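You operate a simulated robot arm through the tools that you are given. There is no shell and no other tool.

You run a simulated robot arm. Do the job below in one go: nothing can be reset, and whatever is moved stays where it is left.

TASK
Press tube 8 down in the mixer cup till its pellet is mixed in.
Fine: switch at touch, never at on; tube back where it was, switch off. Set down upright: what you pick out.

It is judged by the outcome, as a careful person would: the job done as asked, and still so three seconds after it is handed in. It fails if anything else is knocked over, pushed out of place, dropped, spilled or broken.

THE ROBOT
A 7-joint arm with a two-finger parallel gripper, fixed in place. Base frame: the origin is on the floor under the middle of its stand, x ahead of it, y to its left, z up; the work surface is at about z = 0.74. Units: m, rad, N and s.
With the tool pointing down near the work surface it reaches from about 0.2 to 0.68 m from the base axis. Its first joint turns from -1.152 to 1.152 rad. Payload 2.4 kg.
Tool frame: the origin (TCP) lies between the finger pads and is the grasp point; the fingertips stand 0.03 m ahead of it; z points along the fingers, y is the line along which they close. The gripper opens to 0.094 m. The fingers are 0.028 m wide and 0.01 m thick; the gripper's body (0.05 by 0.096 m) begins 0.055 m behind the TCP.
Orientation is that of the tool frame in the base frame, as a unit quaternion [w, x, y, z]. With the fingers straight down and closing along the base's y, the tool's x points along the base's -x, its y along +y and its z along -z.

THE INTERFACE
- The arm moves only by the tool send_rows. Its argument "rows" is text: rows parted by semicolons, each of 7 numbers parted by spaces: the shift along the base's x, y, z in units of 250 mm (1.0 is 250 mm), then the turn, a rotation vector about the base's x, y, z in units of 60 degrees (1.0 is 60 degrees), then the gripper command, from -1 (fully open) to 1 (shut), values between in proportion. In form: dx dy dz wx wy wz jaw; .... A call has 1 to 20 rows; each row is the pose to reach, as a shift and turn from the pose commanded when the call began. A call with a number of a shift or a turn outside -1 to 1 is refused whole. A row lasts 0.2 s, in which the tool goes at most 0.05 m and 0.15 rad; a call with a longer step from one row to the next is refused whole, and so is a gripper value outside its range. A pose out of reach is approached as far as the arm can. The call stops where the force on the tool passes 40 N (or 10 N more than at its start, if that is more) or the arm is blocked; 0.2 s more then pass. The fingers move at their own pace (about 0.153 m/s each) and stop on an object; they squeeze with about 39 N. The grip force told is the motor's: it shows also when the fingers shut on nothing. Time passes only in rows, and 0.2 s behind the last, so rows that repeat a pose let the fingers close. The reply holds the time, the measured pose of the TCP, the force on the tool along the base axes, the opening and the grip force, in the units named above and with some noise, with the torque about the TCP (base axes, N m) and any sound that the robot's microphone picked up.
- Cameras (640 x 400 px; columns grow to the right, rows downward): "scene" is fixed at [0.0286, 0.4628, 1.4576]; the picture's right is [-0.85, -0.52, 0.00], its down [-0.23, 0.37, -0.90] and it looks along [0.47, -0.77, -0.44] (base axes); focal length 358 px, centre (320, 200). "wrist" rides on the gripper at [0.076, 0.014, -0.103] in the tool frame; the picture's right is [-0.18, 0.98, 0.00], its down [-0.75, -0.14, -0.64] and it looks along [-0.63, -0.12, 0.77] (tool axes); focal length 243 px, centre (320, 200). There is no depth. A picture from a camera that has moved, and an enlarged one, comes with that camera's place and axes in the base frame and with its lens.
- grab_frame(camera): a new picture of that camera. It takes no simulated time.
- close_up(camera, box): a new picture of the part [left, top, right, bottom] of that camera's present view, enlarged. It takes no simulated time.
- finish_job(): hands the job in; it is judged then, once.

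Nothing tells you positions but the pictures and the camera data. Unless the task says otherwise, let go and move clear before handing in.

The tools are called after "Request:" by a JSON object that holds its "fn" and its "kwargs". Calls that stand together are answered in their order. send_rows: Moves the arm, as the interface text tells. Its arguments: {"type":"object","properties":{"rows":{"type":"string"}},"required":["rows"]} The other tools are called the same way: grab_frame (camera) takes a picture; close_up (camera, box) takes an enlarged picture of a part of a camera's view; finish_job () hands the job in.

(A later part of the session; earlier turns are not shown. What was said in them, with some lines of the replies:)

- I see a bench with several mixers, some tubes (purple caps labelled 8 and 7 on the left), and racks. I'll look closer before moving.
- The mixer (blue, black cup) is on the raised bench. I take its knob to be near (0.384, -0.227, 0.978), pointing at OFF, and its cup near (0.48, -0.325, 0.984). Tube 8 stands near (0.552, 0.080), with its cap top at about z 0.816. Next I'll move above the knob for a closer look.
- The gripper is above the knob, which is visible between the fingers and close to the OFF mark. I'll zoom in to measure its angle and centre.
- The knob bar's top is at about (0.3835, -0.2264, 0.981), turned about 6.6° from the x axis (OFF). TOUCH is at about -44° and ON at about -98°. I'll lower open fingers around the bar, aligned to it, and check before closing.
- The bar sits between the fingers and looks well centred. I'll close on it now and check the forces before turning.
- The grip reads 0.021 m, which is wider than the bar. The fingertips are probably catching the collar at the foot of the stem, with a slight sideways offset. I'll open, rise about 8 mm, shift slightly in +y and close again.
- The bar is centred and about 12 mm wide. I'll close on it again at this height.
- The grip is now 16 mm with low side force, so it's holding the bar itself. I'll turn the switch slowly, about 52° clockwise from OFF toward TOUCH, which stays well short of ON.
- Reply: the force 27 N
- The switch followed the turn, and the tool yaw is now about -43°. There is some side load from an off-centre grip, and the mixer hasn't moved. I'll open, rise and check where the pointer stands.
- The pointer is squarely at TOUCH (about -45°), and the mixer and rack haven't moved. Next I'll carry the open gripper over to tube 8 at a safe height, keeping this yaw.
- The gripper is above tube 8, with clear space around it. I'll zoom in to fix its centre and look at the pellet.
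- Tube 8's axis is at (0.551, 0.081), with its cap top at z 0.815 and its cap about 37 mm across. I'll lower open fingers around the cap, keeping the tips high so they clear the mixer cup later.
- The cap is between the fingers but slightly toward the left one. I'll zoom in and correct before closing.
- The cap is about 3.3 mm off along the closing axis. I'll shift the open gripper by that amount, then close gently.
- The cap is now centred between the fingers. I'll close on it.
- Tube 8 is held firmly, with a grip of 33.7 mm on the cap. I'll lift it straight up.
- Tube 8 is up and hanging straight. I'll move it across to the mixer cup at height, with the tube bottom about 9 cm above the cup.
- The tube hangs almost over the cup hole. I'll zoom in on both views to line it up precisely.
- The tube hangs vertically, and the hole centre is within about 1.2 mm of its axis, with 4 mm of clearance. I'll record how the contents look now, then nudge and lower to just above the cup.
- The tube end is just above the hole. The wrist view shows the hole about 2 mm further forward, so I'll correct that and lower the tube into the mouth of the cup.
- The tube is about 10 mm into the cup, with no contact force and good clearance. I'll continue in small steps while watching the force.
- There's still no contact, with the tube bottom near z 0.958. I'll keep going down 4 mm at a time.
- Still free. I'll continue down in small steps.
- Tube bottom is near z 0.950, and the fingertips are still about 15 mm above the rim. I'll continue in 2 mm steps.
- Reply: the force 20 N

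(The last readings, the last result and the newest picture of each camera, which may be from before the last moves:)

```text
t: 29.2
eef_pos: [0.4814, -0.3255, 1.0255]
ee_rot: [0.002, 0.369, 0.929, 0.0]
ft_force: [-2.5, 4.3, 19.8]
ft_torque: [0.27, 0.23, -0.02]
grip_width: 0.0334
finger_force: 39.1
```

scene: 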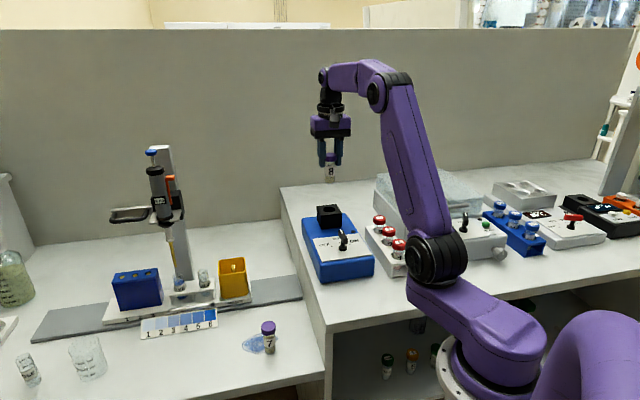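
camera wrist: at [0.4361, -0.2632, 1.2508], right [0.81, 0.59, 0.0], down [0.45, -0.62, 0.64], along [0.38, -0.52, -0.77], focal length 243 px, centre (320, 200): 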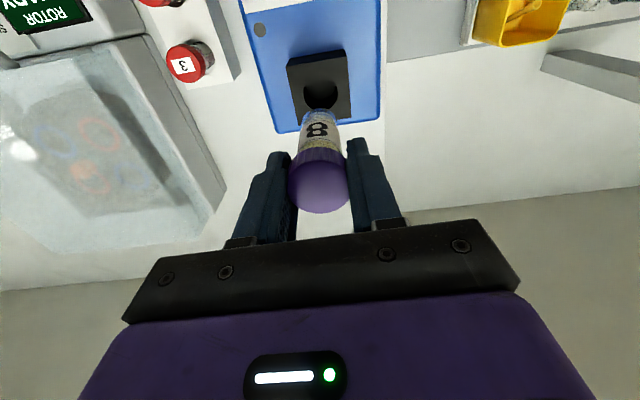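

The tube has bottomed out, and I'm pressing at about 20 N. I'll hold it here and check for sound and mixing.

Request:
{"fn": "send_rows", "kwargs": {"rows": "0 0 0 0 0 0 1; 0 0 0 0 0 0 1; 0 0 0 0 0 0 1; 0 0 0 0 0 0 1; 0 0 0 0 0 0 1"}}

Request:
{"fn": "close_up", "kwargs": {"camera": "scene", "box": [305, 165, 355, 215]}}

Request:
{"fn": "close_up", "kwargs": {"camera": "wrist", "box": [250, 60, 390, 160]}}

```text
t: 30.4
eef_pos: [0.4809, -0.3251, 1.0246]
ee_rot: [0.003, 0.369, 0.93, 0.0]
ft_force: [2.6, 0.1, 23.4]
ft_torque: [0.03, -0.07, 0.0]
grip_width: 0.0332
finger_force: 39.1
```

```text
8.00 times, centred on (330, 190) of scene
camera zoom: at [0.0283, 0.4631, 1.4575], right [-0.85, -0.52, 0.0], down [-0.23, 0.37, -0.9], along [0.47, -0.77, -0.44], focal length 2867 px, centre (240, 280)
```

zoom: 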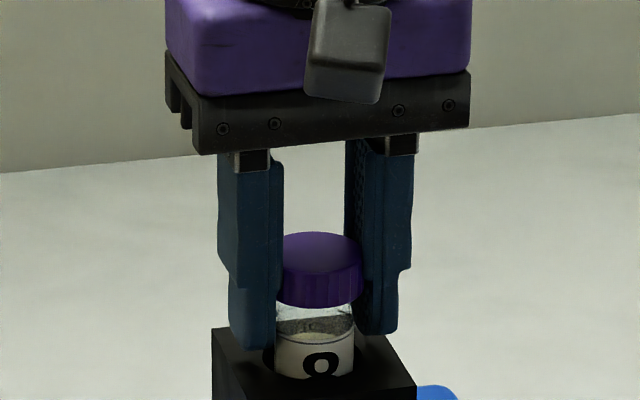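

```text
4.00 times, centred on (320, 110) of wrist
camera zoom: at [0.4367, -0.2628, 1.1272], right [0.81, 0.59, 0.0], down [0.45, -0.62, 0.65], along [0.38, -0.52, -0.76], focal length 970 px, centre (320, 560)
```

zoom: 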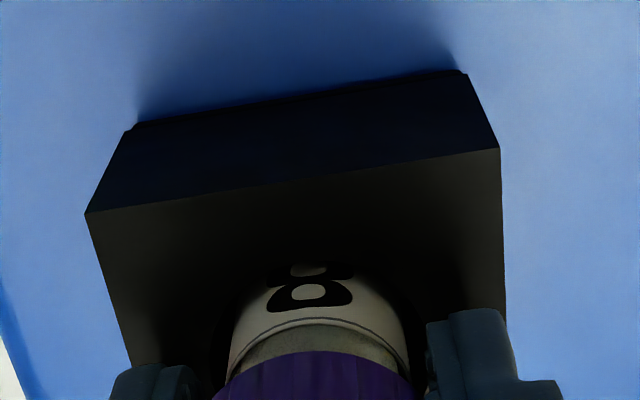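

Forces are fluctuating slightly, which suggests vibration. I'll check the indicator dot and the tube contents more closely.

Request:
{"fn": "close_up", "kwargs": {"camera": "scene", "box": [315, 190, 345, 215]}}

Request:
{"fn": "close_up", "kwargs": {"camera": "scene", "box": [300, 195, 390, 285]}}

Request:
{"fn": "grab_frame", "kwargs": {"camera": "wrist"}}

```text
16.00 times, centred on (330, 202) of scene
camera zoom: at [0.0283, 0.4631, 1.4575], right [-0.85, -0.52, 0.0], down [-0.23, 0.37, -0.9], along [0.47, -0.77, -0.44], focal length 5734 px, centre (160, 160)
```

zoom: 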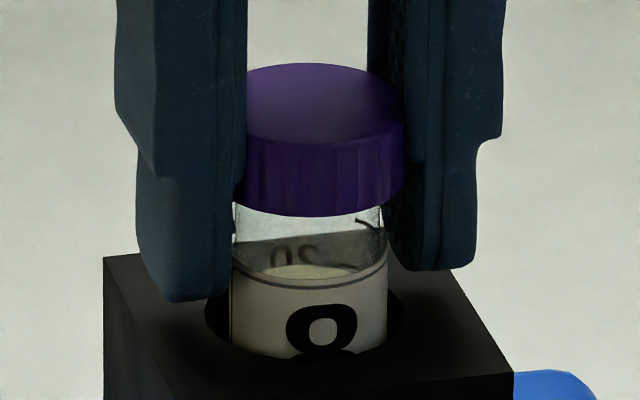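

```text
4.44 times, centred on (345, 240) of scene
camera zoom: at [0.0283, 0.4631, 1.4575], right [-0.85, -0.52, 0.0], down [-0.23, 0.37, -0.9], along [0.47, -0.77, -0.44], focal length 1593 px, centre (209, 22)
```

zoom: 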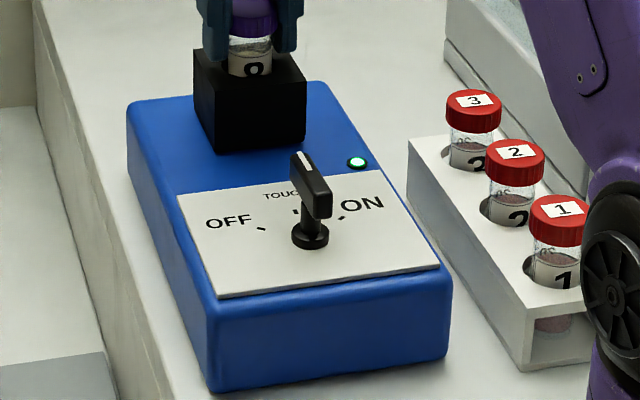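

```text
taken
camera wrist: at [0.4367, -0.2628, 1.1272], right [0.81, 0.59, 0.0], down [0.45, -0.62, 0.65], along [0.38, -0.52, -0.76], focal length 243 px, centre (320, 200)
```

wrist: 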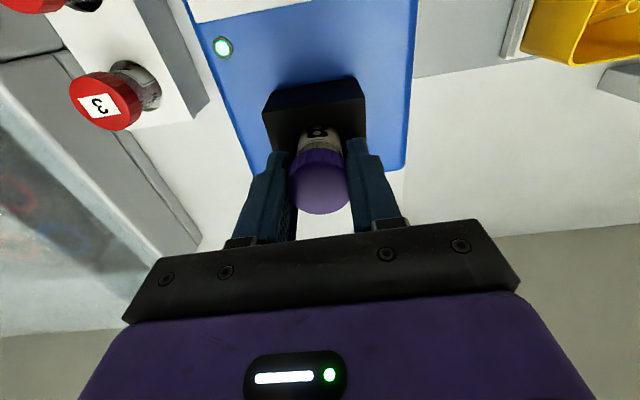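

The mixer's green light is on, so it's running in touch mode. I'll hold the press for several seconds.

Request:
{"fn": "send_rows", "kwargs": {"rows": "0 0 0 0 0 0 1; 0 0 0 0 0 0 1; 0 0 0 0 0 0 1; 0 0 0 0 0 0 1; 0 0 0 0 0 0 1; 0 0 0 0 0 0 1; 0 0 0 0 0 0 1; 0 0 0 0 0 0 1; 0 0 0 0 0 0 1; 0 0 0 0 0 0 1; 0 0 0 0 0 0 1; 0 0 0 0 0 0 1; 0 0 0 0 0 0 1; 0 0 0 0 0 0 1; 0 0 0 0 0 0 1; 0 0 0 0 0 0 1; 0 0 0 0 0 0 1; 0 0 0 0 0 0 1; 0 0 0 0 0 0 1; 0 0 0 0 0 0 1"}}

Request:
{"fn": "close_up", "kwargs": {"camera": "scene", "box": [315, 190, 345, 215]}}

Request:
{"fn": "close_up", "kwargs": {"camera": "scene", "box": [300, 195, 390, 285]}}

```text
t: 34.6
eef_pos: [0.4805, -0.3253, 1.024]
ee_rot: [0.001, 0.369, 0.929, 0.0]
ft_force: [-0.4, 0.4, 14.1]
ft_torque: [0.05, -0.01, 0.02]
grip_width: 0.0331
finger_force: 38.6
```

```text
16.00 times, centred on (330, 202) of scene
camera zoom: at [0.0284, 0.463, 1.4575], right [-0.85, -0.52, 0.0], down [-0.23, 0.37, -0.9], along [0.47, -0.77, -0.44], focal length 5734 px, centre (160, 160)
```

zoom: 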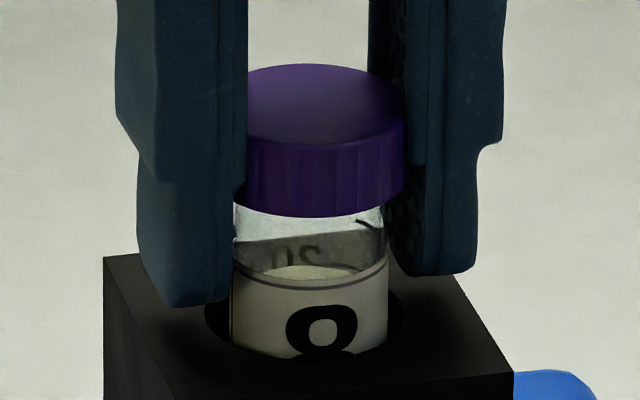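

```text
4.44 times, centred on (345, 240) of scene
camera zoom: at [0.0284, 0.463, 1.4575], right [-0.85, -0.52, 0.0], down [-0.23, 0.37, -0.9], along [0.47, -0.77, -0.44], focal length 1593 px, centre (209, 22)
```

zoom: 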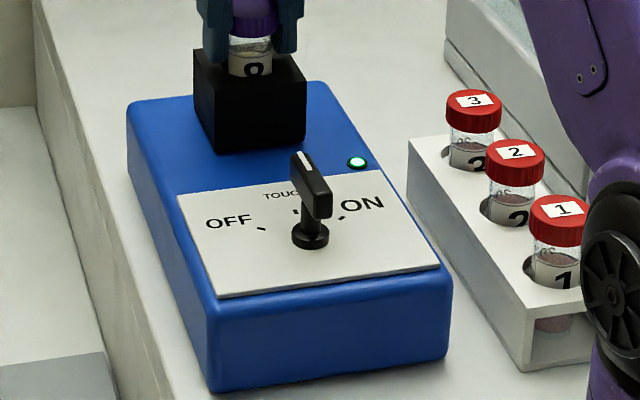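

The light is still on and the press is at about 14 N. I'll hold another four seconds, then lift to inspect the pellet.

Request:
{"fn": "send_rows", "kwargs": {"rows": "0 0 0 0 0 0 1; 0 0 0 0 0 0 1; 0 0 0 0 0 0 1; 0 0 0 0 0 0 1; 0 0 0 0 0 0 1; 0 0 0 0 0 0 1; 0 0 0 0 0 0 1; 0 0 0 0 0 0 1; 0 0 0 0 0 0 1; 0 0 0 0 0 0 1; 0 0 0 0 0 0 1; 0 0 0 0 0 0 1; 0 0 0 0 0 0 1; 0 0 0 0 0 0 1; 0 0 0 0 0 0 1; 0 0 0 0 0 0 1; 0 0 0 0 0 0 1; 0 0 0 0 0 0 1; 0 0 0 0 0 0 1; 0 0 0 0 0 0 1"}}

Request:
{"fn": "close_up", "kwargs": {"camera": "scene", "box": [300, 195, 390, 285]}}

Request:
{"fn": "send_rows", "kwargs": {"rows": "0 0 0.02 0 0 0 1; 0 0 0.06 0 0 0 1; 0 0 0.12 0 0 0 1; 0 0 0.2 0 0 0 1; 0 0 0.28 0 0 0 1; 0 0 0.36 0 0 0 1; 0 0 0.36 0 0 0 1"}}

Request:
{"fn": "close_up", "kwargs": {"camera": "scene", "box": [310, 155, 350, 185]}}

Request:
{"fn": "close_up", "kwargs": {"camera": "scene", "box": [290, 120, 370, 240]}}

```text
t: 38.8
eef_pos: [0.4823, -0.3256, 1.0244]
ee_rot: [0.001, 0.369, 0.929, 0.0]
ft_force: [0.3, 1.3, 2.8]
ft_torque: [0.07, -0.04, 0.01]
grip_width: 0.0332
finger_force: 39.0
```

```text
4.44 times, centred on (345, 240) of scene
camera zoom: at [0.0286, 0.4629, 1.4575], right [-0.85, -0.52, 0.0], down [-0.23, 0.37, -0.9], along [0.47, -0.77, -0.44], focal length 1593 px, centre (209, 22)
```

zoom: 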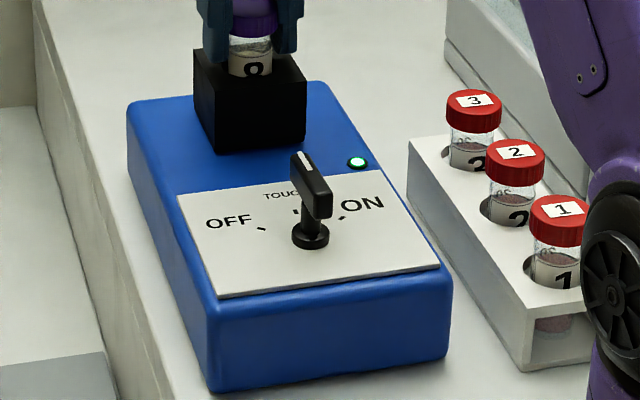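

```text
t: 40.4
eef_pos: [0.4814, -0.3262, 1.114]
ee_rot: [0.001, 0.37, 0.929, -0.001]
ft_force: [-0.6, -0.6, -0.5]
ft_torque: [-0.01, 0.01, 0.01]
grip_width: 0.0333
finger_force: 39.3
```

```text
13.33 times, centred on (330, 170) of scene
camera zoom: at [0.0286, 0.4628, 1.4576], right [-0.85, -0.52, 0.0], down [-0.23, 0.37, -0.9], along [0.47, -0.77, -0.44], focal length 4779 px, centre (187, 600)
```

zoom: 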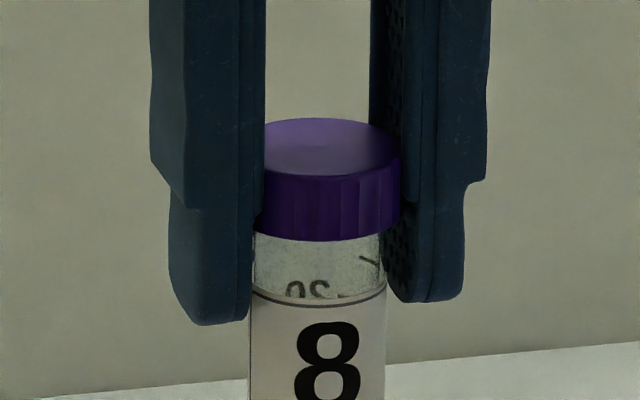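

```text
3.33 times, centred on (330, 180) of scene
camera zoom: at [0.0286, 0.4628, 1.4576], right [-0.85, -0.52, 0.0], down [-0.23, 0.37, -0.9], along [0.47, -0.77, -0.44], focal length 1195 px, centre (287, 267)
```

zoom: 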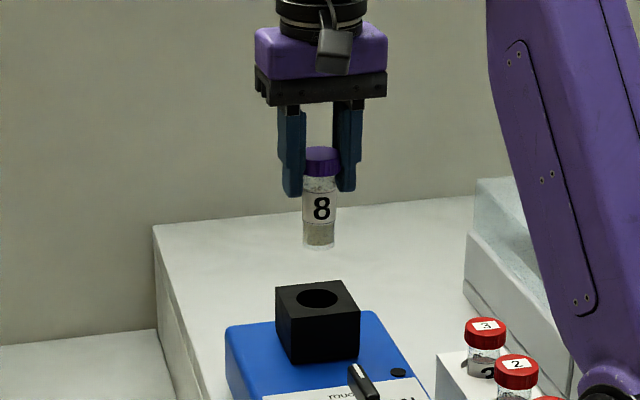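

The light went off as I lifted, and the tube is intact. I'll look at the lower part of the tube now.

Request:
{"fn": "close_up", "kwargs": {"camera": "scene", "box": [310, 172, 350, 202]}}

Request:
{"fn": "close_up", "kwargs": {"camera": "scene", "box": [250, 315, 290, 360]}}

Request:
{"fn": "close_up", "kwargs": {"camera": "wrist", "box": [270, 60, 370, 160]}}

Request:
{"fn": "close_up", "kwargs": {"camera": "scene", "box": [300, 195, 390, 285]}}

```text
13.33 times, centred on (330, 187) of scene
camera zoom: at [0.0286, 0.4628, 1.4576], right [-0.85, -0.52, 0.0], down [-0.23, 0.37, -0.9], along [0.47, -0.77, -0.44], focal length 4779 px, centre (187, 373)
```

zoom: 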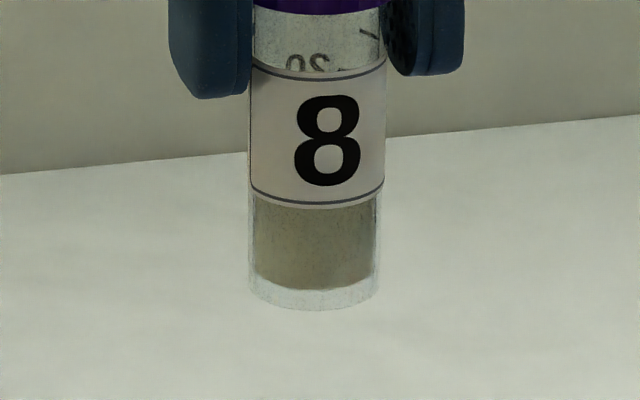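

```text
8.89 times, centred on (270, 338) of scene
camera zoom: at [0.0286, 0.4628, 1.4576], right [-0.85, -0.52, 0.0], down [-0.23, 0.37, -0.9], along [0.47, -0.77, -0.44], focal length 3186 px, centre (764, -1022)
```

zoom: 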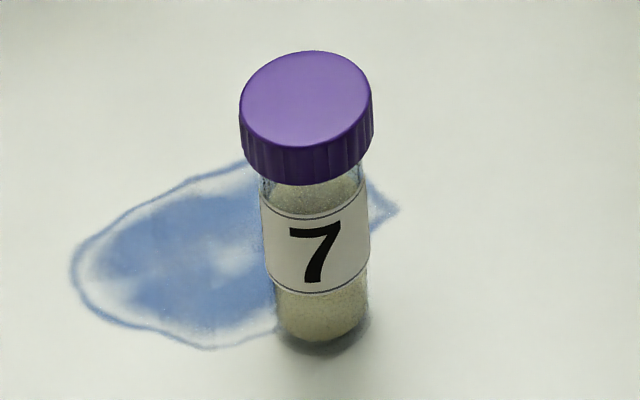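

```text
4.00 times, centred on (320, 110) of wrist
camera zoom: at [0.4364, -0.2629, 1.2172], right [0.81, 0.59, 0.0], down [0.45, -0.62, 0.64], along [0.38, -0.52, -0.77], focal length 970 px, centre (320, 560)
```

zoom: 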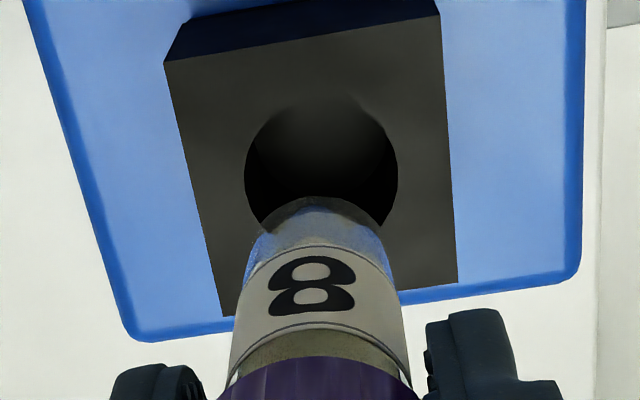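

```text
4.44 times, centred on (345, 240) of scene
camera zoom: at [0.0286, 0.4628, 1.4576], right [-0.85, -0.52, 0.0], down [-0.23, 0.37, -0.9], along [0.47, -0.77, -0.44], focal length 1593 px, centre (209, 22)
```

zoom: 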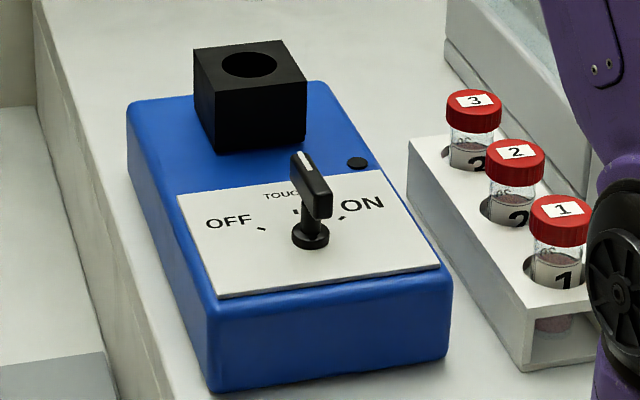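

Request:
{"fn": "close_up", "kwargs": {"camera": "scene", "box": [322, 184, 338, 196]}}

```text
16.00 times, centred on (330, 190) of scene
camera zoom: at [0.0286, 0.4628, 1.4576], right [-0.85, -0.52, 0.0], down [-0.23, 0.37, -0.9], along [0.47, -0.77, -0.44], focal length 5734 px, centre (160, 360)
```

zoom: 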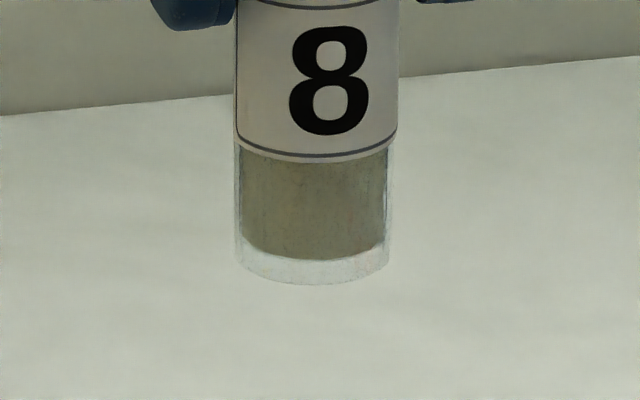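

The contents now look uniform, and the paler lump is gone. I'll raise to the same height as the earlier picture for a like-for-like comparison.

Request:
{"fn": "send_rows", "kwargs": {"rows": "0 0 0.07 0 0 0 1; 0 0 0.138 0 0 0 1; 0 0 0.138 0 0 0 1"}}

Request:
{"fn": "close_up", "kwargs": {"camera": "scene", "box": [310, 160, 350, 190]}}

```text
t: 41.2
eef_pos: [0.4804, -0.326, 1.1482]
ee_rot: [-0.001, 0.369, 0.929, 0.0]
ft_force: [0.3, 0.3, -0.3]
ft_torque: [-0.01, -0.02, 0.0]
grip_width: 0.033
finger_force: 38.9
```

```text
13.33 times, centred on (330, 175) of scene
camera zoom: at [0.0286, 0.4628, 1.4576], right [-0.85, -0.52, 0.0], down [-0.23, 0.37, -0.9], along [0.47, -0.77, -0.44], focal length 4779 px, centre (187, 533)
```

zoom: 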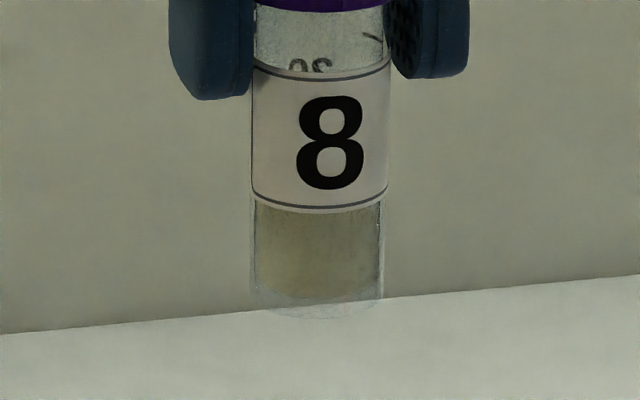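

Request:
{"fn": "close_up", "kwargs": {"camera": "scene", "box": [322, 172, 338, 184]}}

Request:
{"fn": "close_up", "kwargs": {"camera": "wrist", "box": [295, 95, 345, 135]}}

```text
16.00 times, centred on (330, 178) of scene
camera zoom: at [0.0286, 0.4628, 1.4576], right [-0.85, -0.52, 0.0], down [-0.23, 0.37, -0.9], along [0.47, -0.77, -0.44], focal length 5734 px, centre (160, 552)
```

zoom: 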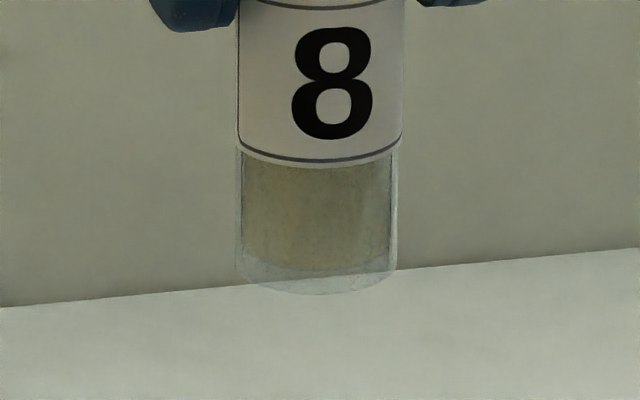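

```text
10.00 times, centred on (320, 115) of wrist
camera zoom: at [0.4361, -0.2626, 1.2516], right [0.81, 0.59, 0.0], down [0.45, -0.62, 0.64], along [0.38, -0.52, -0.77], focal length 2426 px, centre (320, 1050)
```

zoom: 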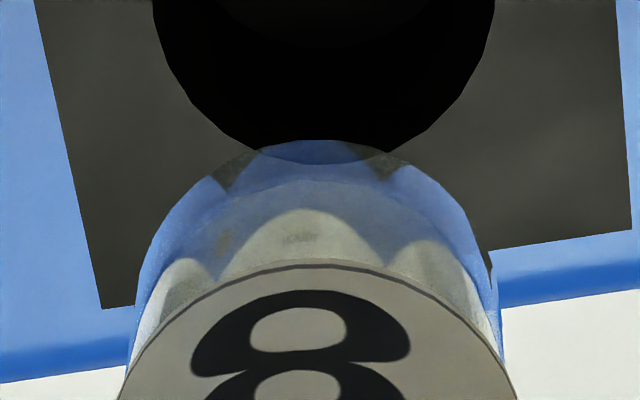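

Request:
{"fn": "close_up", "kwargs": {"camera": "wrist", "box": [302, 102, 332, 124]}}

Request:
{"fn": "close_up", "kwargs": {"camera": "wrist", "box": [280, 90, 360, 220]}}

```text
16.00 times, centred on (317, 113) of wrist
camera zoom: at [0.4361, -0.2626, 1.2516], right [0.81, 0.59, 0.0], down [0.45, -0.62, 0.64], along [0.38, -0.52, -0.77], focal length 3882 px, centre (368, 1592)
```

zoom: 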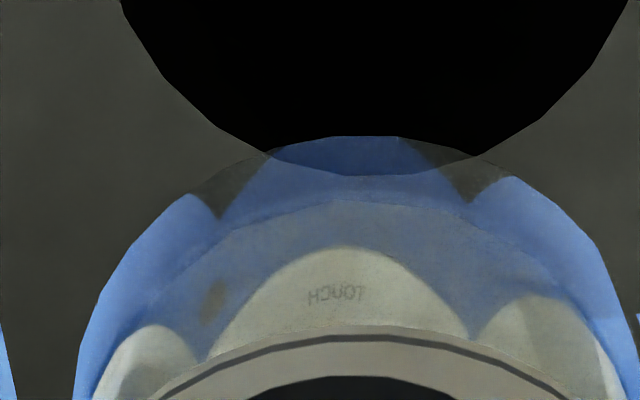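

```text
3.08 times, centred on (320, 155) of wrist
camera zoom: at [0.4361, -0.2626, 1.2516], right [0.81, 0.59, 0.0], down [0.45, -0.62, 0.64], along [0.38, -0.52, -0.77], focal length 746 px, centre (320, 338)
```

zoom: 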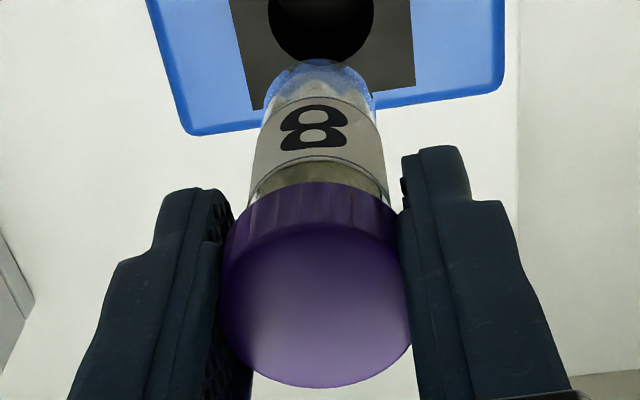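

The smudge is only the mixer panel and its indicator refracted through the glass, so the contents are uniform and the pellet is mixed in. Next I'll carry tube 8 back along the reverse of the path it came.

Request:
{"fn": "send_rows", "kwargs": {"rows": "0.023 0.135 0 0 0 0 1; 0.047 0.27 0 0 0 0 1; 0.07 0.405 0 0 0 0 1; 0.094 0.54 0 0 0 0 1; 0.117 0.675 0 0 0 0 1; 0.14 0.81 0 0 0 0 1"}}

Request:
{"fn": "send_rows", "kwargs": {"rows": "0.023 0.135 -0.02 0 0 0 1; 0.047 0.27 -0.06 0 0 0 1; 0.07 0.405 -0.12 0 0 0 1; 0.094 0.54 -0.2 0 0 0 1; 0.117 0.675 -0.27 0 0 0 1; 0.141 0.809 -0.324 0 0 0 1; 0.141 0.809 -0.324 0 0 0 1"}}

Request:
{"fn": "grab_frame", "kwargs": {"camera": "scene"}}

Request:
{"fn": "grab_frame", "kwargs": {"camera": "wrist"}}

```text
t: 42.6
eef_pos: [0.514, -0.1222, 1.1477]
ee_rot: [0.001, 0.369, 0.929, -0.001]
ft_force: [1.2, 0.1, 0.3]
ft_torque: [-0.03, -0.01, -0.03]
grip_width: 0.0333
finger_force: 38.6
```

```text
t: 44.2
eef_pos: [0.5522, 0.0792, 1.067]
ee_rot: [0.002, 0.368, 0.93, 0.0]
ft_force: [0.0, 1.1, -0.5]
ft_torque: [-0.02, -0.01, -0.02]
grip_width: 0.0329
finger_force: 38.8
```

```text
taken
```

scene: 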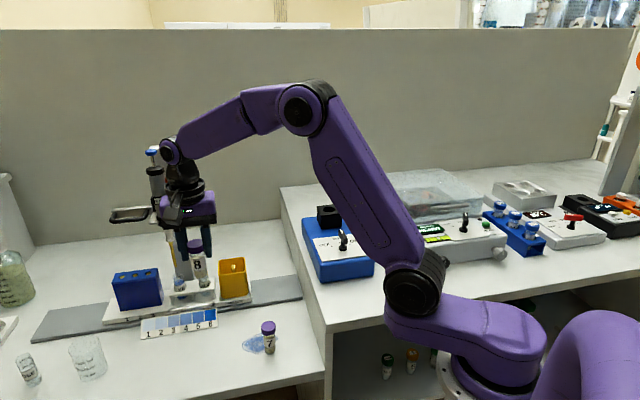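

```text
taken
camera wrist: at [0.5082, 0.142, 1.1697], right [0.81, 0.59, 0.0], down [0.45, -0.62, 0.64], along [0.38, -0.52, -0.77], focal length 243 px, centre (320, 200)
```

wrist: 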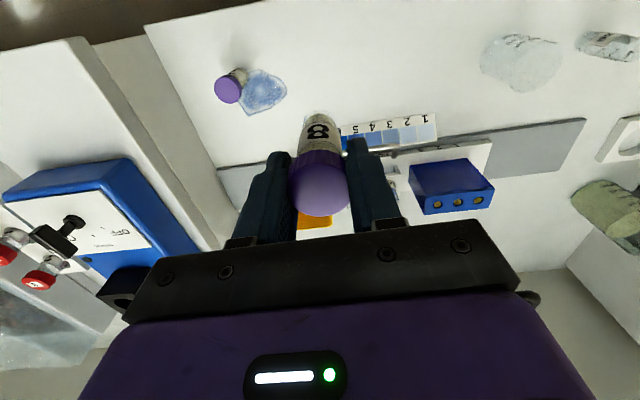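

The tube is back above its spot. I'll lower it to about 1 cm above the bench and compare with its original position.

Request:
{"fn": "send_rows", "kwargs": {"rows": "0 0 -0.14 0 0 0 1; 0 0 -0.3 0 0 0 1; 0 0 -0.46 0 0 0 1; 0 0 -0.62 0 0 0 1; 0 0 -0.76 0 0 0 1; 0 0 -0.88 0 0 0 1; 0 0 -0.96 0 0 0 1; 0 0 -0.96 0 0 0 1"}}

Request:
{"fn": "close_up", "kwargs": {"camera": "scene", "box": [165, 285, 285, 385]}}

```text
t: 46.0
eef_pos: [0.5511, 0.0786, 0.8273]
ee_rot: [0.0, 0.369, 0.929, 0.0]
ft_force: [0.0, 0.6, -0.6]
ft_torque: [-0.01, 0.02, -0.02]
grip_width: 0.0333
finger_force: 39.1
```

```text
4.00 times, centred on (225, 335) of scene
camera zoom: at [0.0286, 0.4628, 1.4576], right [-0.85, -0.52, 0.0], down [-0.23, 0.37, -0.9], along [0.47, -0.77, -0.44], focal length 1434 px, centre (700, -340)
```

zoom: 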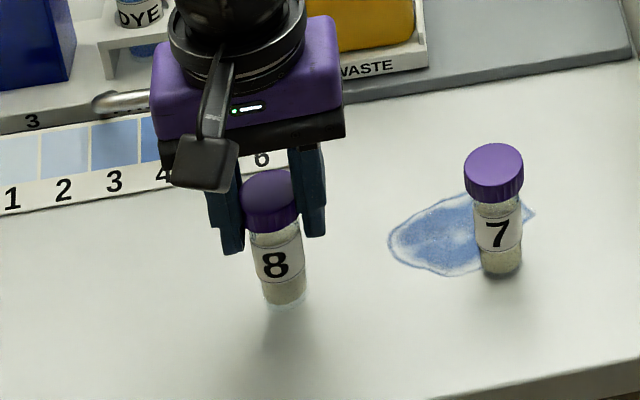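

The tube is aligned with its old place. I'll lower it in small steps until it touches the bench.

Request:
{"fn": "send_rows", "kwargs": {"rows": "0 0 -0.012 0 0 0 1; 0 0 -0.024 0 0 0 1; 0 0 -0.034 0 0 0 1; 0 0 -0.034 0 0 0 1"}}

Request:
{"fn": "send_rows", "kwargs": {"rows": "0 0 -0.003 0 0 0 1; 0 0 -0.006 0 0 0 1; 0 0 -0.006 0 0 0 1"}}

```text
t: 47.0
eef_pos: [0.551, 0.0796, 0.8173]
ee_rot: [0.001, 0.369, 0.93, -0.001]
ft_force: [-0.3, 0.1, 0.1]
ft_torque: [0.0, -0.03, 0.02]
grip_width: 0.0334
finger_force: 38.5
```

```text
t: 47.8
eef_pos: [0.5513, 0.0787, 0.8166]
ee_rot: [0.0, 0.369, 0.93, 0.0]
ft_force: [-0.4, 0.1, -0.4]
ft_torque: [-0.01, -0.02, -0.02]
grip_width: 0.0331
finger_force: 39.0
```

Request:
{"fn": "send_rows", "kwargs": {"rows": "0 0 -0.002 0 0 0 1; 0 0 -0.004 0 0 0 1; 0 0 -0.004 0 0 0 1"}}

Request:
{"fn": "send_rows", "kwargs": {"rows": "0 0 -0.002 0 0 0 1; 0 0 -0.004 0 0 0 1; 0 0 -0.004 0 0 0 1"}}

```text
t: 48.6
eef_pos: [0.551, 0.0786, 0.8179]
ee_rot: [0.001, 0.369, 0.929, 0.0]
ft_force: [-0.4, 1.3, -0.3]
ft_torque: [0.03, -0.01, -0.02]
grip_width: 0.0335
finger_force: 39.0
```

```text
t: 49.4
eef_pos: [0.5502, 0.0789, 0.8152]
ee_rot: [0.001, 0.369, 0.93, 0.0]
ft_force: [0.7, 0.3, 1.2]
ft_torque: [-0.03, 0.02, 0.0]
grip_width: 0.0331
finger_force: 39.4
```

Request:
{"fn": "send_rows", "kwargs": {"rows": "0 0 -0.002 0 0 0 1; 0 0 -0.004 0 0 0 1; 0 0 -0.004 0 0 0 1"}}

Request:
{"fn": "close_up", "kwargs": {"camera": "scene", "box": [185, 315, 245, 375]}}

```text
t: 50.2
eef_pos: [0.5513, 0.0791, 0.816]
ee_rot: [0.002, 0.368, 0.93, 0.001]
ft_force: [-3.4, 1.9, 19.6]
ft_torque: [0.05, 0.3, 0.01]
grip_width: 0.0334
finger_force: 38.7
```

```text
6.67 times, centred on (215, 345) of scene
camera zoom: at [0.0281, 0.4628, 1.4576], right [-0.85, -0.52, 0.0], down [-0.23, 0.37, -0.9], along [0.47, -0.77, -0.44], focal length 2389 px, centre (1020, -767)
```

zoom: 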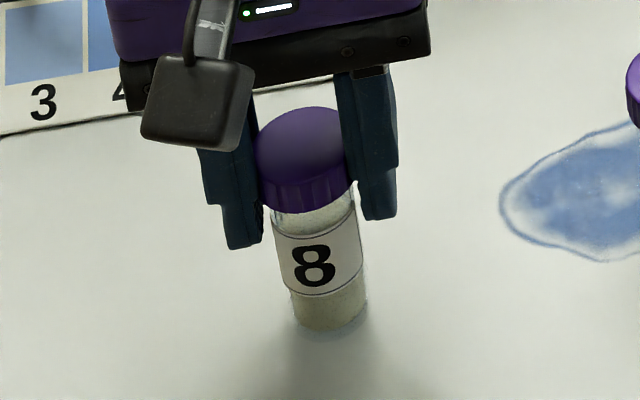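

The tube is on the bench at its original spot. I'll ease off the slight pressure, open evenly and rise straight up.

Request:
{"fn": "send_rows", "kwargs": {"rows": "0 0 0.003 0 0 0 1; 0 0 0.003 0 0 0 1"}}

Request:
{"fn": "send_rows", "kwargs": {"rows": "0 0 0 0 0 0 0.2; 0 0 0 0 0 0 0.1; 0 0 0 0 0 0 -0.3; 0 0 0 0 0 0 -0.7; 0 0 0 0 0 0 -1; 0 0 0 0 0 0 -1"}}

Request:
{"fn": "close_up", "kwargs": {"camera": "wrist", "box": [240, 110, 420, 230]}}

Request:
{"fn": "close_up", "kwargs": {"camera": "scene", "box": [185, 315, 245, 375]}}

```text
t: 50.8
eef_pos: [0.5511, 0.0792, 0.8168]
ee_rot: [0.002, 0.368, 0.93, 0.002]
ft_force: [2.6, 0.8, 9.9]
ft_torque: [0.1, -0.18, 0.05]
grip_width: 0.0333
finger_force: 38.7
```

```text
t: 52.2
eef_pos: [0.5502, 0.0784, 0.8165]
ee_rot: [0.001, 0.369, 0.929, -0.001]
ft_force: [-0.5, 0.5, 0.6]
ft_torque: [0.0, 0.02, 0.0]
grip_width: 0.094
finger_force: 0.1
```

```text
3.33 times, centred on (330, 170) of wrist
camera zoom: at [0.5065, 0.1416, 0.9183], right [0.81, 0.59, 0.0], down [0.45, -0.62, 0.64], along [0.38, -0.52, -0.77], focal length 809 px, centre (287, 300)
```

zoom: 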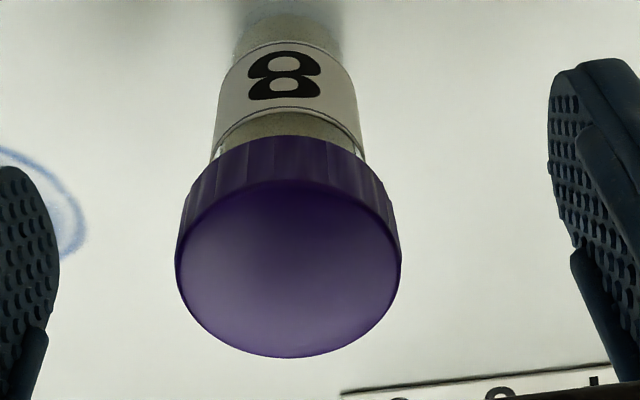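

```text
6.67 times, centred on (215, 345) of scene
camera zoom: at [0.0286, 0.4628, 1.4576], right [-0.85, -0.52, 0.0], down [-0.23, 0.37, -0.9], along [0.47, -0.77, -0.44], focal length 2389 px, centre (1020, -767)
```

zoom: 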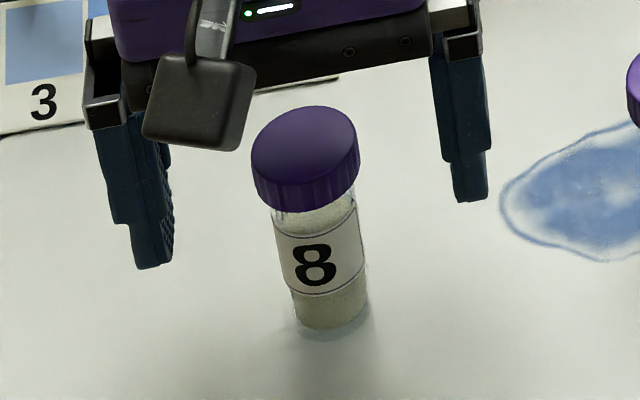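

Tube 8 stands upright and free at its original spot, within about 1 mm. I'll rise straight up and head back to the switch.

Request:
{"fn": "send_rows", "kwargs": {"rows": "0 0 0.06 0 0 0 -1; 0 0 0.16 0 0 0 -1; 0 0 0.3 0 0 0 -1; 0 0 0.46 0 0 0 -1; 0 0 0.62 0 0 0 -1; 0 0 0.78 0 0 0 -1; 0 0 0.92 0 0 0 -1; 0 0 1 0 0 0 -1"}}

Request:
{"fn": "send_rows", "kwargs": {"rows": "-0.05 -0.1 0.1 0 0 0 -1; -0.12 -0.24 0.18 0 0 0 -1; -0.2 -0.37 0.2 0 0 0 -1; -0.28 -0.51 0.2 0 0 0 -1; -0.36 -0.65 0.2 0 0 0 -1; -0.42 -0.76 0.2 0 0 0 -1"}}

Request:
{"fn": "send_rows", "kwargs": {"rows": "-0.06 -0.11 0 0 0 0 -1; -0.13 -0.23 0 0 0 0 -1; -0.19 -0.35 0 0 0 0 -1; -0.256 -0.46 0 0 0 0 -1; -0.256 -0.46 0 0 0 0 -1"}}

Request:
{"fn": "close_up", "kwargs": {"camera": "wrist", "box": [220, 30, 420, 155]}}

Request:
{"fn": "grab_frame", "kwargs": {"camera": "scene"}}

```text
t: 54.0
eef_pos: [0.55, 0.0795, 1.0661]
ee_rot: [0.0, 0.37, 0.929, 0.0]
ft_force: [0.7, 0.7, 0.4]
ft_torque: [-0.02, 0.0, -0.02]
grip_width: 0.0939
finger_force: 0.1
```

```text
t: 55.4
eef_pos: [0.4448, -0.1101, 1.1157]
ee_rot: [0.001, 0.368, 0.93, 0.001]
ft_force: [0.1, -0.4, -0.4]
ft_torque: [0.02, 0.01, -0.02]
grip_width: 0.0939
finger_force: 0.1
```

```text
t: 56.6
eef_pos: [0.3807, -0.2248, 1.1154]
ee_rot: [0.001, 0.369, 0.929, 0.0]
ft_force: [0.6, -0.3, -0.4]
ft_torque: [0.01, -0.02, 0.01]
grip_width: 0.0937
finger_force: 0.1
```

```text
3.20 times, centred on (320, 92) of wrist
camera zoom: at [0.3373, -0.1634, 1.2187], right [0.81, 0.59, 0.0], down [0.45, -0.62, 0.64], along [0.38, -0.52, -0.77], focal length 776 px, centre (320, 544)
```

zoom: 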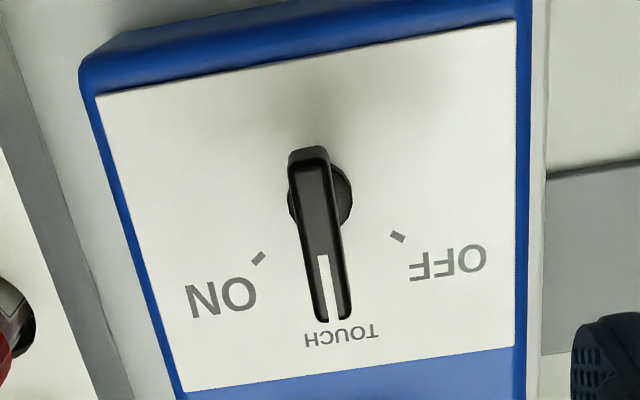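

```text
taken
```

scene: 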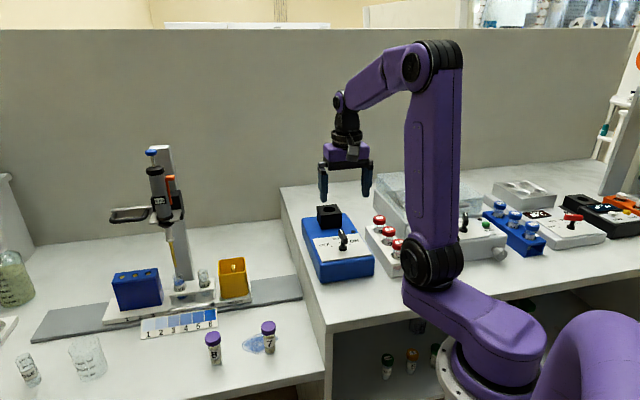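

The knob is still at TOUCH and the fingers are lined up over its axis. I'll lower around the bar with a slight alignment turn.

Request:
{"fn": "send_rows", "kwargs": {"rows": "0.004 -0.004 -0.1 0 0 -0.015 -1; 0.004 -0.004 -0.24 0 0 -0.015 -1; 0.004 -0.004 -0.38 0 0 -0.015 -0.5; 0.004 -0.004 -0.46 0 0 -0.015 0; 0.004 -0.004 -0.508 0 0 -0.015 0.4; 0.004 -0.004 -0.508 0 0 -0.015 0.4"}}

Request:
{"fn": "close_up", "kwargs": {"camera": "wrist", "box": [240, 90, 400, 210]}}

Request:
{"fn": "close_up", "kwargs": {"camera": "scene", "box": [300, 195, 390, 285]}}

```text
t: 58.0
eef_pos: [0.3841, -0.2265, 0.9882]
ee_rot: [0.001, 0.376, 0.927, -0.001]
ft_force: [0.1, 0.1, 1.0]
ft_torque: [0.01, 0.01, 0.02]
grip_width: 0.0282
finger_force: 0.1
```

```text
3.33 times, centred on (320, 150) of wrist
camera zoom: at [0.3403, -0.1637, 1.0911], right [0.82, 0.58, 0.0], down [0.44, -0.63, 0.64], along [0.37, -0.52, -0.77], focal length 809 px, centre (320, 367)
```

zoom: 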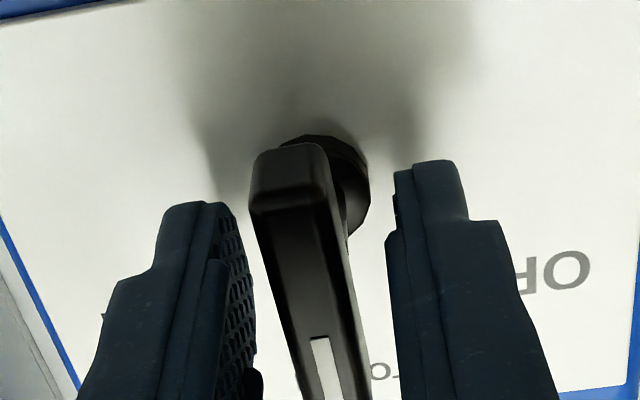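

```text
4.44 times, centred on (345, 240) of scene
camera zoom: at [0.0286, 0.4628, 1.4576], right [-0.85, -0.52, 0.0], down [-0.23, 0.37, -0.9], along [0.47, -0.77, -0.44], focal length 1593 px, centre (209, 22)
```

zoom: 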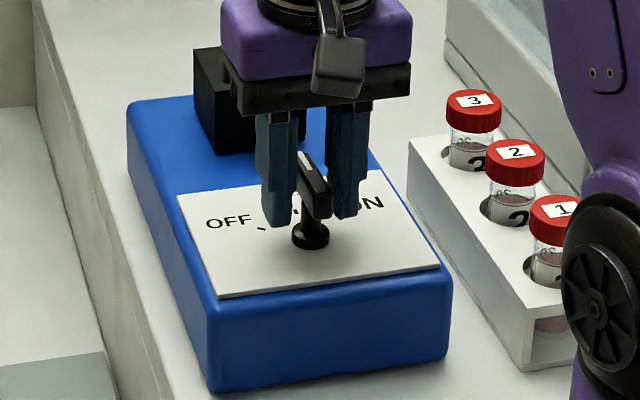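

The bar is well centred between the fingers, and the stem axis looks about 2 mm nearer the bar's rear end. I'll shift along the bar by that amount and close.

Request:
{"fn": "send_rows", "kwargs": {"rows": "-0.0066 0.0064 0 0 0 0 0.4; -0.0066 0.0064 0 0 0 0 0.6; -0.0066 0.0064 0 0 0 0 0.8; -0.0066 0.0064 0 0 0 0 1; -0.0066 0.0064 0 0 0 0 1"}}

Request:
{"fn": "close_up", "kwargs": {"camera": "wrist", "box": [240, 90, 400, 210]}}

```text
t: 59.2
eef_pos: [0.3819, -0.2267, 0.9882]
ee_rot: [0.001, 0.377, 0.926, -0.001]
ft_force: [-6.1, -3.1, -0.5]
ft_torque: [-0.35, -0.38, -0.08]
grip_width: 0.0163
finger_force: 45.7
```

```text
3.33 times, centred on (320, 150) of wrist
camera zoom: at [0.3381, -0.1623, 1.0912], right [0.82, 0.58, 0.0], down [0.44, -0.63, 0.64], along [0.37, -0.52, -0.77], focal length 809 px, centre (320, 367)
```

zoom: 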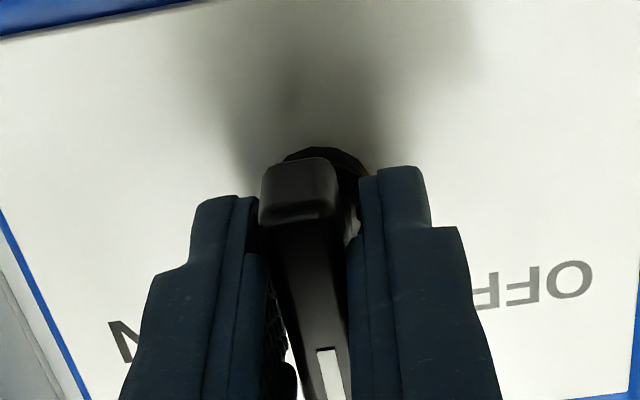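

The grip is solid with low side load. I'll turn the switch back counter-clockwise, about 52°, from TOUCH to OFF.

Request:
{"fn": "send_rows", "kwargs": {"rows": "0 0 0 0 0 0.1 1; 0 0 0 0 0 0.21 1; 0 0 0 0 0 0.32 1; 0 0 0 0 0 0.43 1; 0 0 0 0 0 0.54 1; 0 0 0 0 0 0.65 1; 0 0 0 0 0 0.76 1; 0 0 0 0 0 0.87 1; 0 0 0 0 0 0.87 1"}}

Request:
{"fn": "close_up", "kwargs": {"camera": "wrist", "box": [240, 90, 400, 210]}}

Request:
{"fn": "close_up", "kwargs": {"camera": "scene", "box": [300, 195, 390, 285]}}

```text
t: 61.2
eef_pos: [0.3816, -0.2269, 0.9879]
ee_rot: [0.001, -0.07, 0.998, 0.0]
ft_force: [-8.8, -17.0, 2.5]
ft_torque: [-0.17, 1.28, 0.1]
grip_width: 0.0167
finger_force: 44.7
```

```text
3.33 times, centred on (320, 150) of wrist
camera zoom: at [0.3051, -0.223, 1.0912], right [0.04, 1.0, 0.0], down [0.76, -0.03, 0.64], along [0.64, -0.03, -0.77], focal length 809 px, centre (320, 367)
```

zoom: 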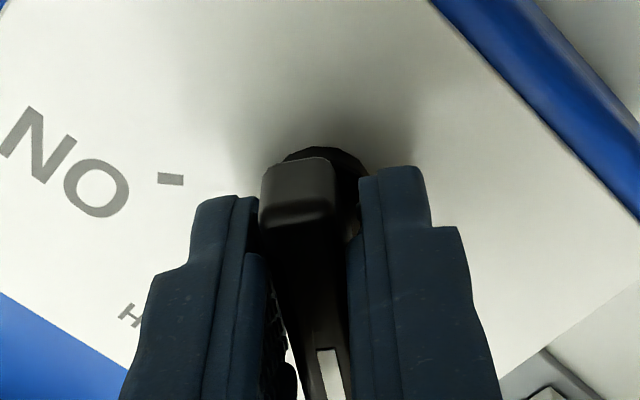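

```text
4.44 times, centred on (345, 240) of scene
camera zoom: at [0.0283, 0.4623, 1.4577], right [-0.85, -0.52, 0.0], down [-0.23, 0.37, -0.9], along [0.47, -0.77, -0.44], focal length 1593 px, centre (209, 22)
```

zoom: 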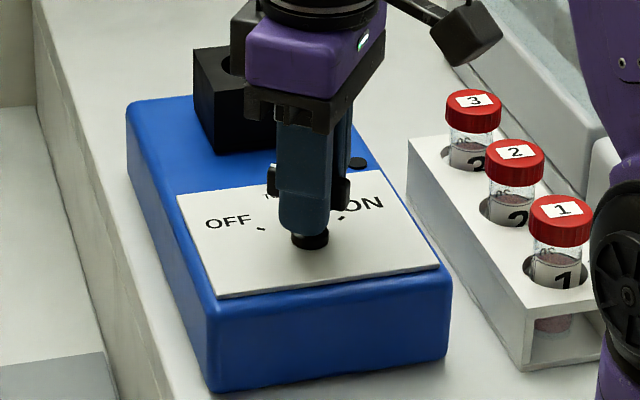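

The bar is now along the OFF direction, with the tool yaw at about +8°. I'll open, rise and check the pointer.

Request:
{"fn": "send_rows", "kwargs": {"rows": "0 0 0 0 0 0 0.2; 0 0 0 0 0 0 -0.2; 0 0 0.1 0 0 0 -0.2; 0 0 0.3 0 0 0 -0.5; 0 0 0.5 0 0 0 -1; 0 0 0.5 0 0 0 -1"}}

Request:
{"fn": "close_up", "kwargs": {"camera": "wrist", "box": [240, 50, 400, 150]}}

Request:
{"fn": "close_up", "kwargs": {"camera": "scene", "box": [300, 195, 390, 285]}}

```text
t: 62.6
eef_pos: [0.3822, -0.2264, 1.1139]
ee_rot: [0.001, -0.07, 0.998, 0.0]
ft_force: [-0.6, 0.5, -0.6]
ft_torque: [0.02, 0.01, -0.03]
grip_width: 0.0938
finger_force: 0.2
```

```text
4.00 times, centred on (320, 100) of wrist
camera zoom: at [0.3057, -0.222, 1.217], right [0.04, 1.0, 0.0], down [0.77, -0.04, 0.64], along [0.64, -0.03, -0.77], focal length 970 px, centre (320, 600)
```

zoom: 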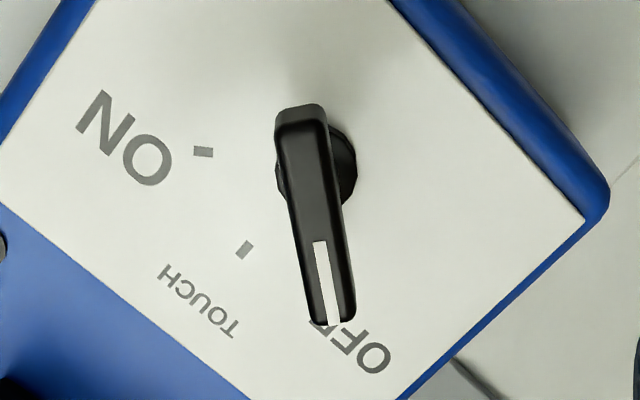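

```text
4.44 times, centred on (345, 240) of scene
camera zoom: at [0.0286, 0.4628, 1.4576], right [-0.85, -0.52, 0.0], down [-0.23, 0.37, -0.9], along [0.47, -0.77, -0.44], focal length 1593 px, centre (209, 22)
```

zoom: 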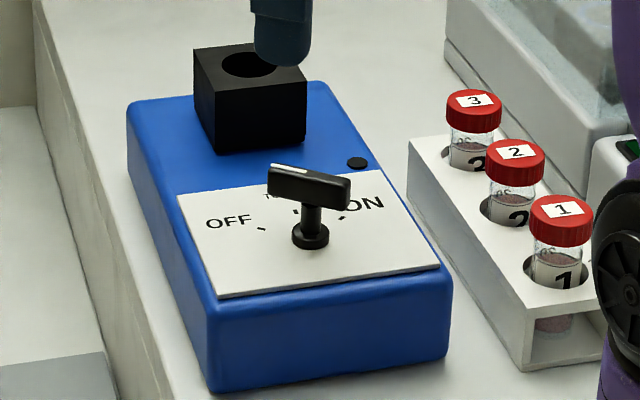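

The pointer is back exactly where it started at OFF, the light is off and the mixer is unmoved. I'll retreat upward and do a final check of the whole scene.

Request:
{"fn": "send_rows", "kwargs": {"rows": "0 0.05 0.15 0 0 0 -1; 0 0.12 0.3 0 0 0 -1; 0 0.2 0.45 0 0 0 -1; 0 0.28 0.6 0 0 0 -1; 0 0.36 0.75 0 0 0 -1; 0 0.36 0.75 0 0 0 -1"}}

Request:
{"fn": "grab_frame", "kwargs": {"camera": "scene"}}

Request:
{"fn": "close_up", "kwargs": {"camera": "scene", "box": [185, 315, 245, 375]}}

Request:
{"fn": "close_up", "kwargs": {"camera": "scene", "box": [280, 180, 420, 300]}}

```text
t: 64.0
eef_pos: [0.3816, -0.135, 1.302]
ee_rot: [0.0, -0.069, 0.998, 0.001]
ft_force: [0.1, -0.3, 0.8]
ft_torque: [0.0, -0.02, -0.03]
grip_width: 0.0941
finger_force: 0.1
```

```text
taken
```

scene: 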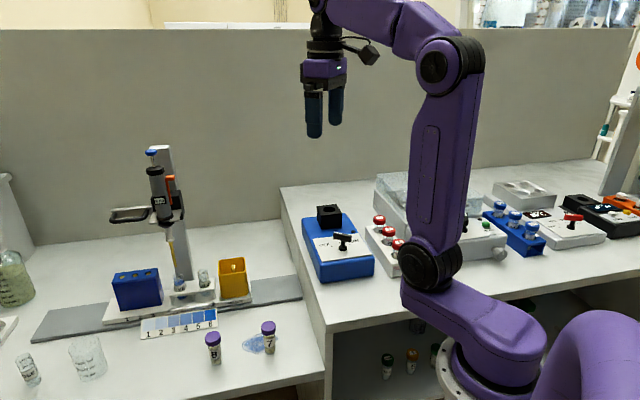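

```text
6.67 times, centred on (215, 345) of scene
camera zoom: at [0.0286, 0.4628, 1.4576], right [-0.85, -0.52, 0.0], down [-0.23, 0.37, -0.9], along [0.47, -0.77, -0.44], focal length 2389 px, centre (1020, -767)
```

zoom: 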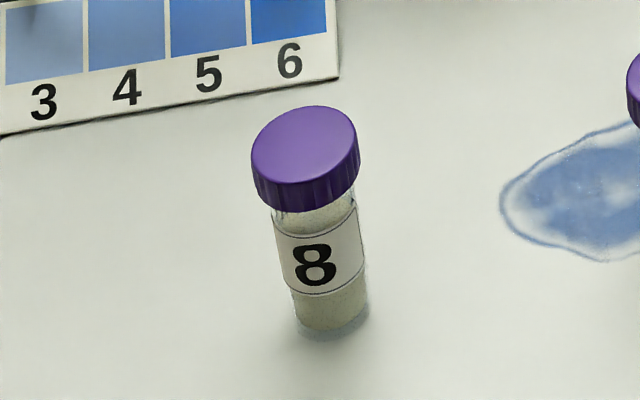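

```text
3.33 times, centred on (350, 240) of scene
camera zoom: at [0.0286, 0.4628, 1.4576], right [-0.85, -0.52, 0.0], down [-0.23, 0.37, -0.9], along [0.47, -0.77, -0.44], focal length 1195 px, centre (220, 67)
```

zoom: 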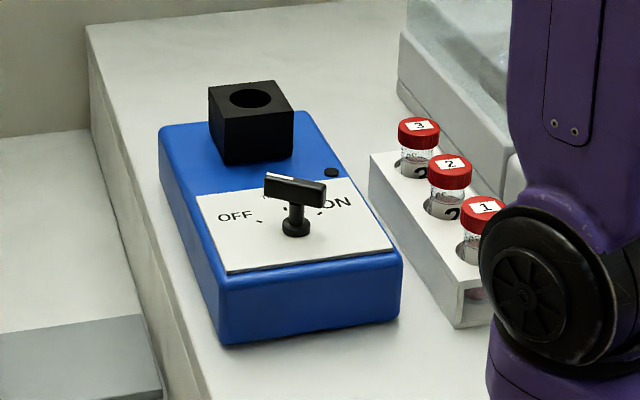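

Tube 8 stands upright in its original place with uniform contents. The switch is at OFF with its light out, and nothing else has moved. The arm is clear, so I'm handing the job in.

Request:
{"fn": "finish_job", "kwargs": {}}

```text
The job is handed in.
```

Tube 8's pellet looks fully mixed in, and the tube is back upright within about 1 mm of where it stood. The switch is at OFF.

- **Switch:** I turned it from OFF to TOUCH and later back to OFF. It never went near ON.
- **Mixing:** I pressed the tube in the cup for about 10 seconds. The mixer's green light was on each time I checked, and went off once I lifted the tube. The paler lump seen at the bottom before is gone and the contents look uniform.
- **Press force:** It started at about 20 N and eased to about 3 N, because the tube slipped a millimetre or two in the grip.
- **Everything else:** In the final pictures nothing else had moved, tipped or spilled. The arm is clear with its gripper open.
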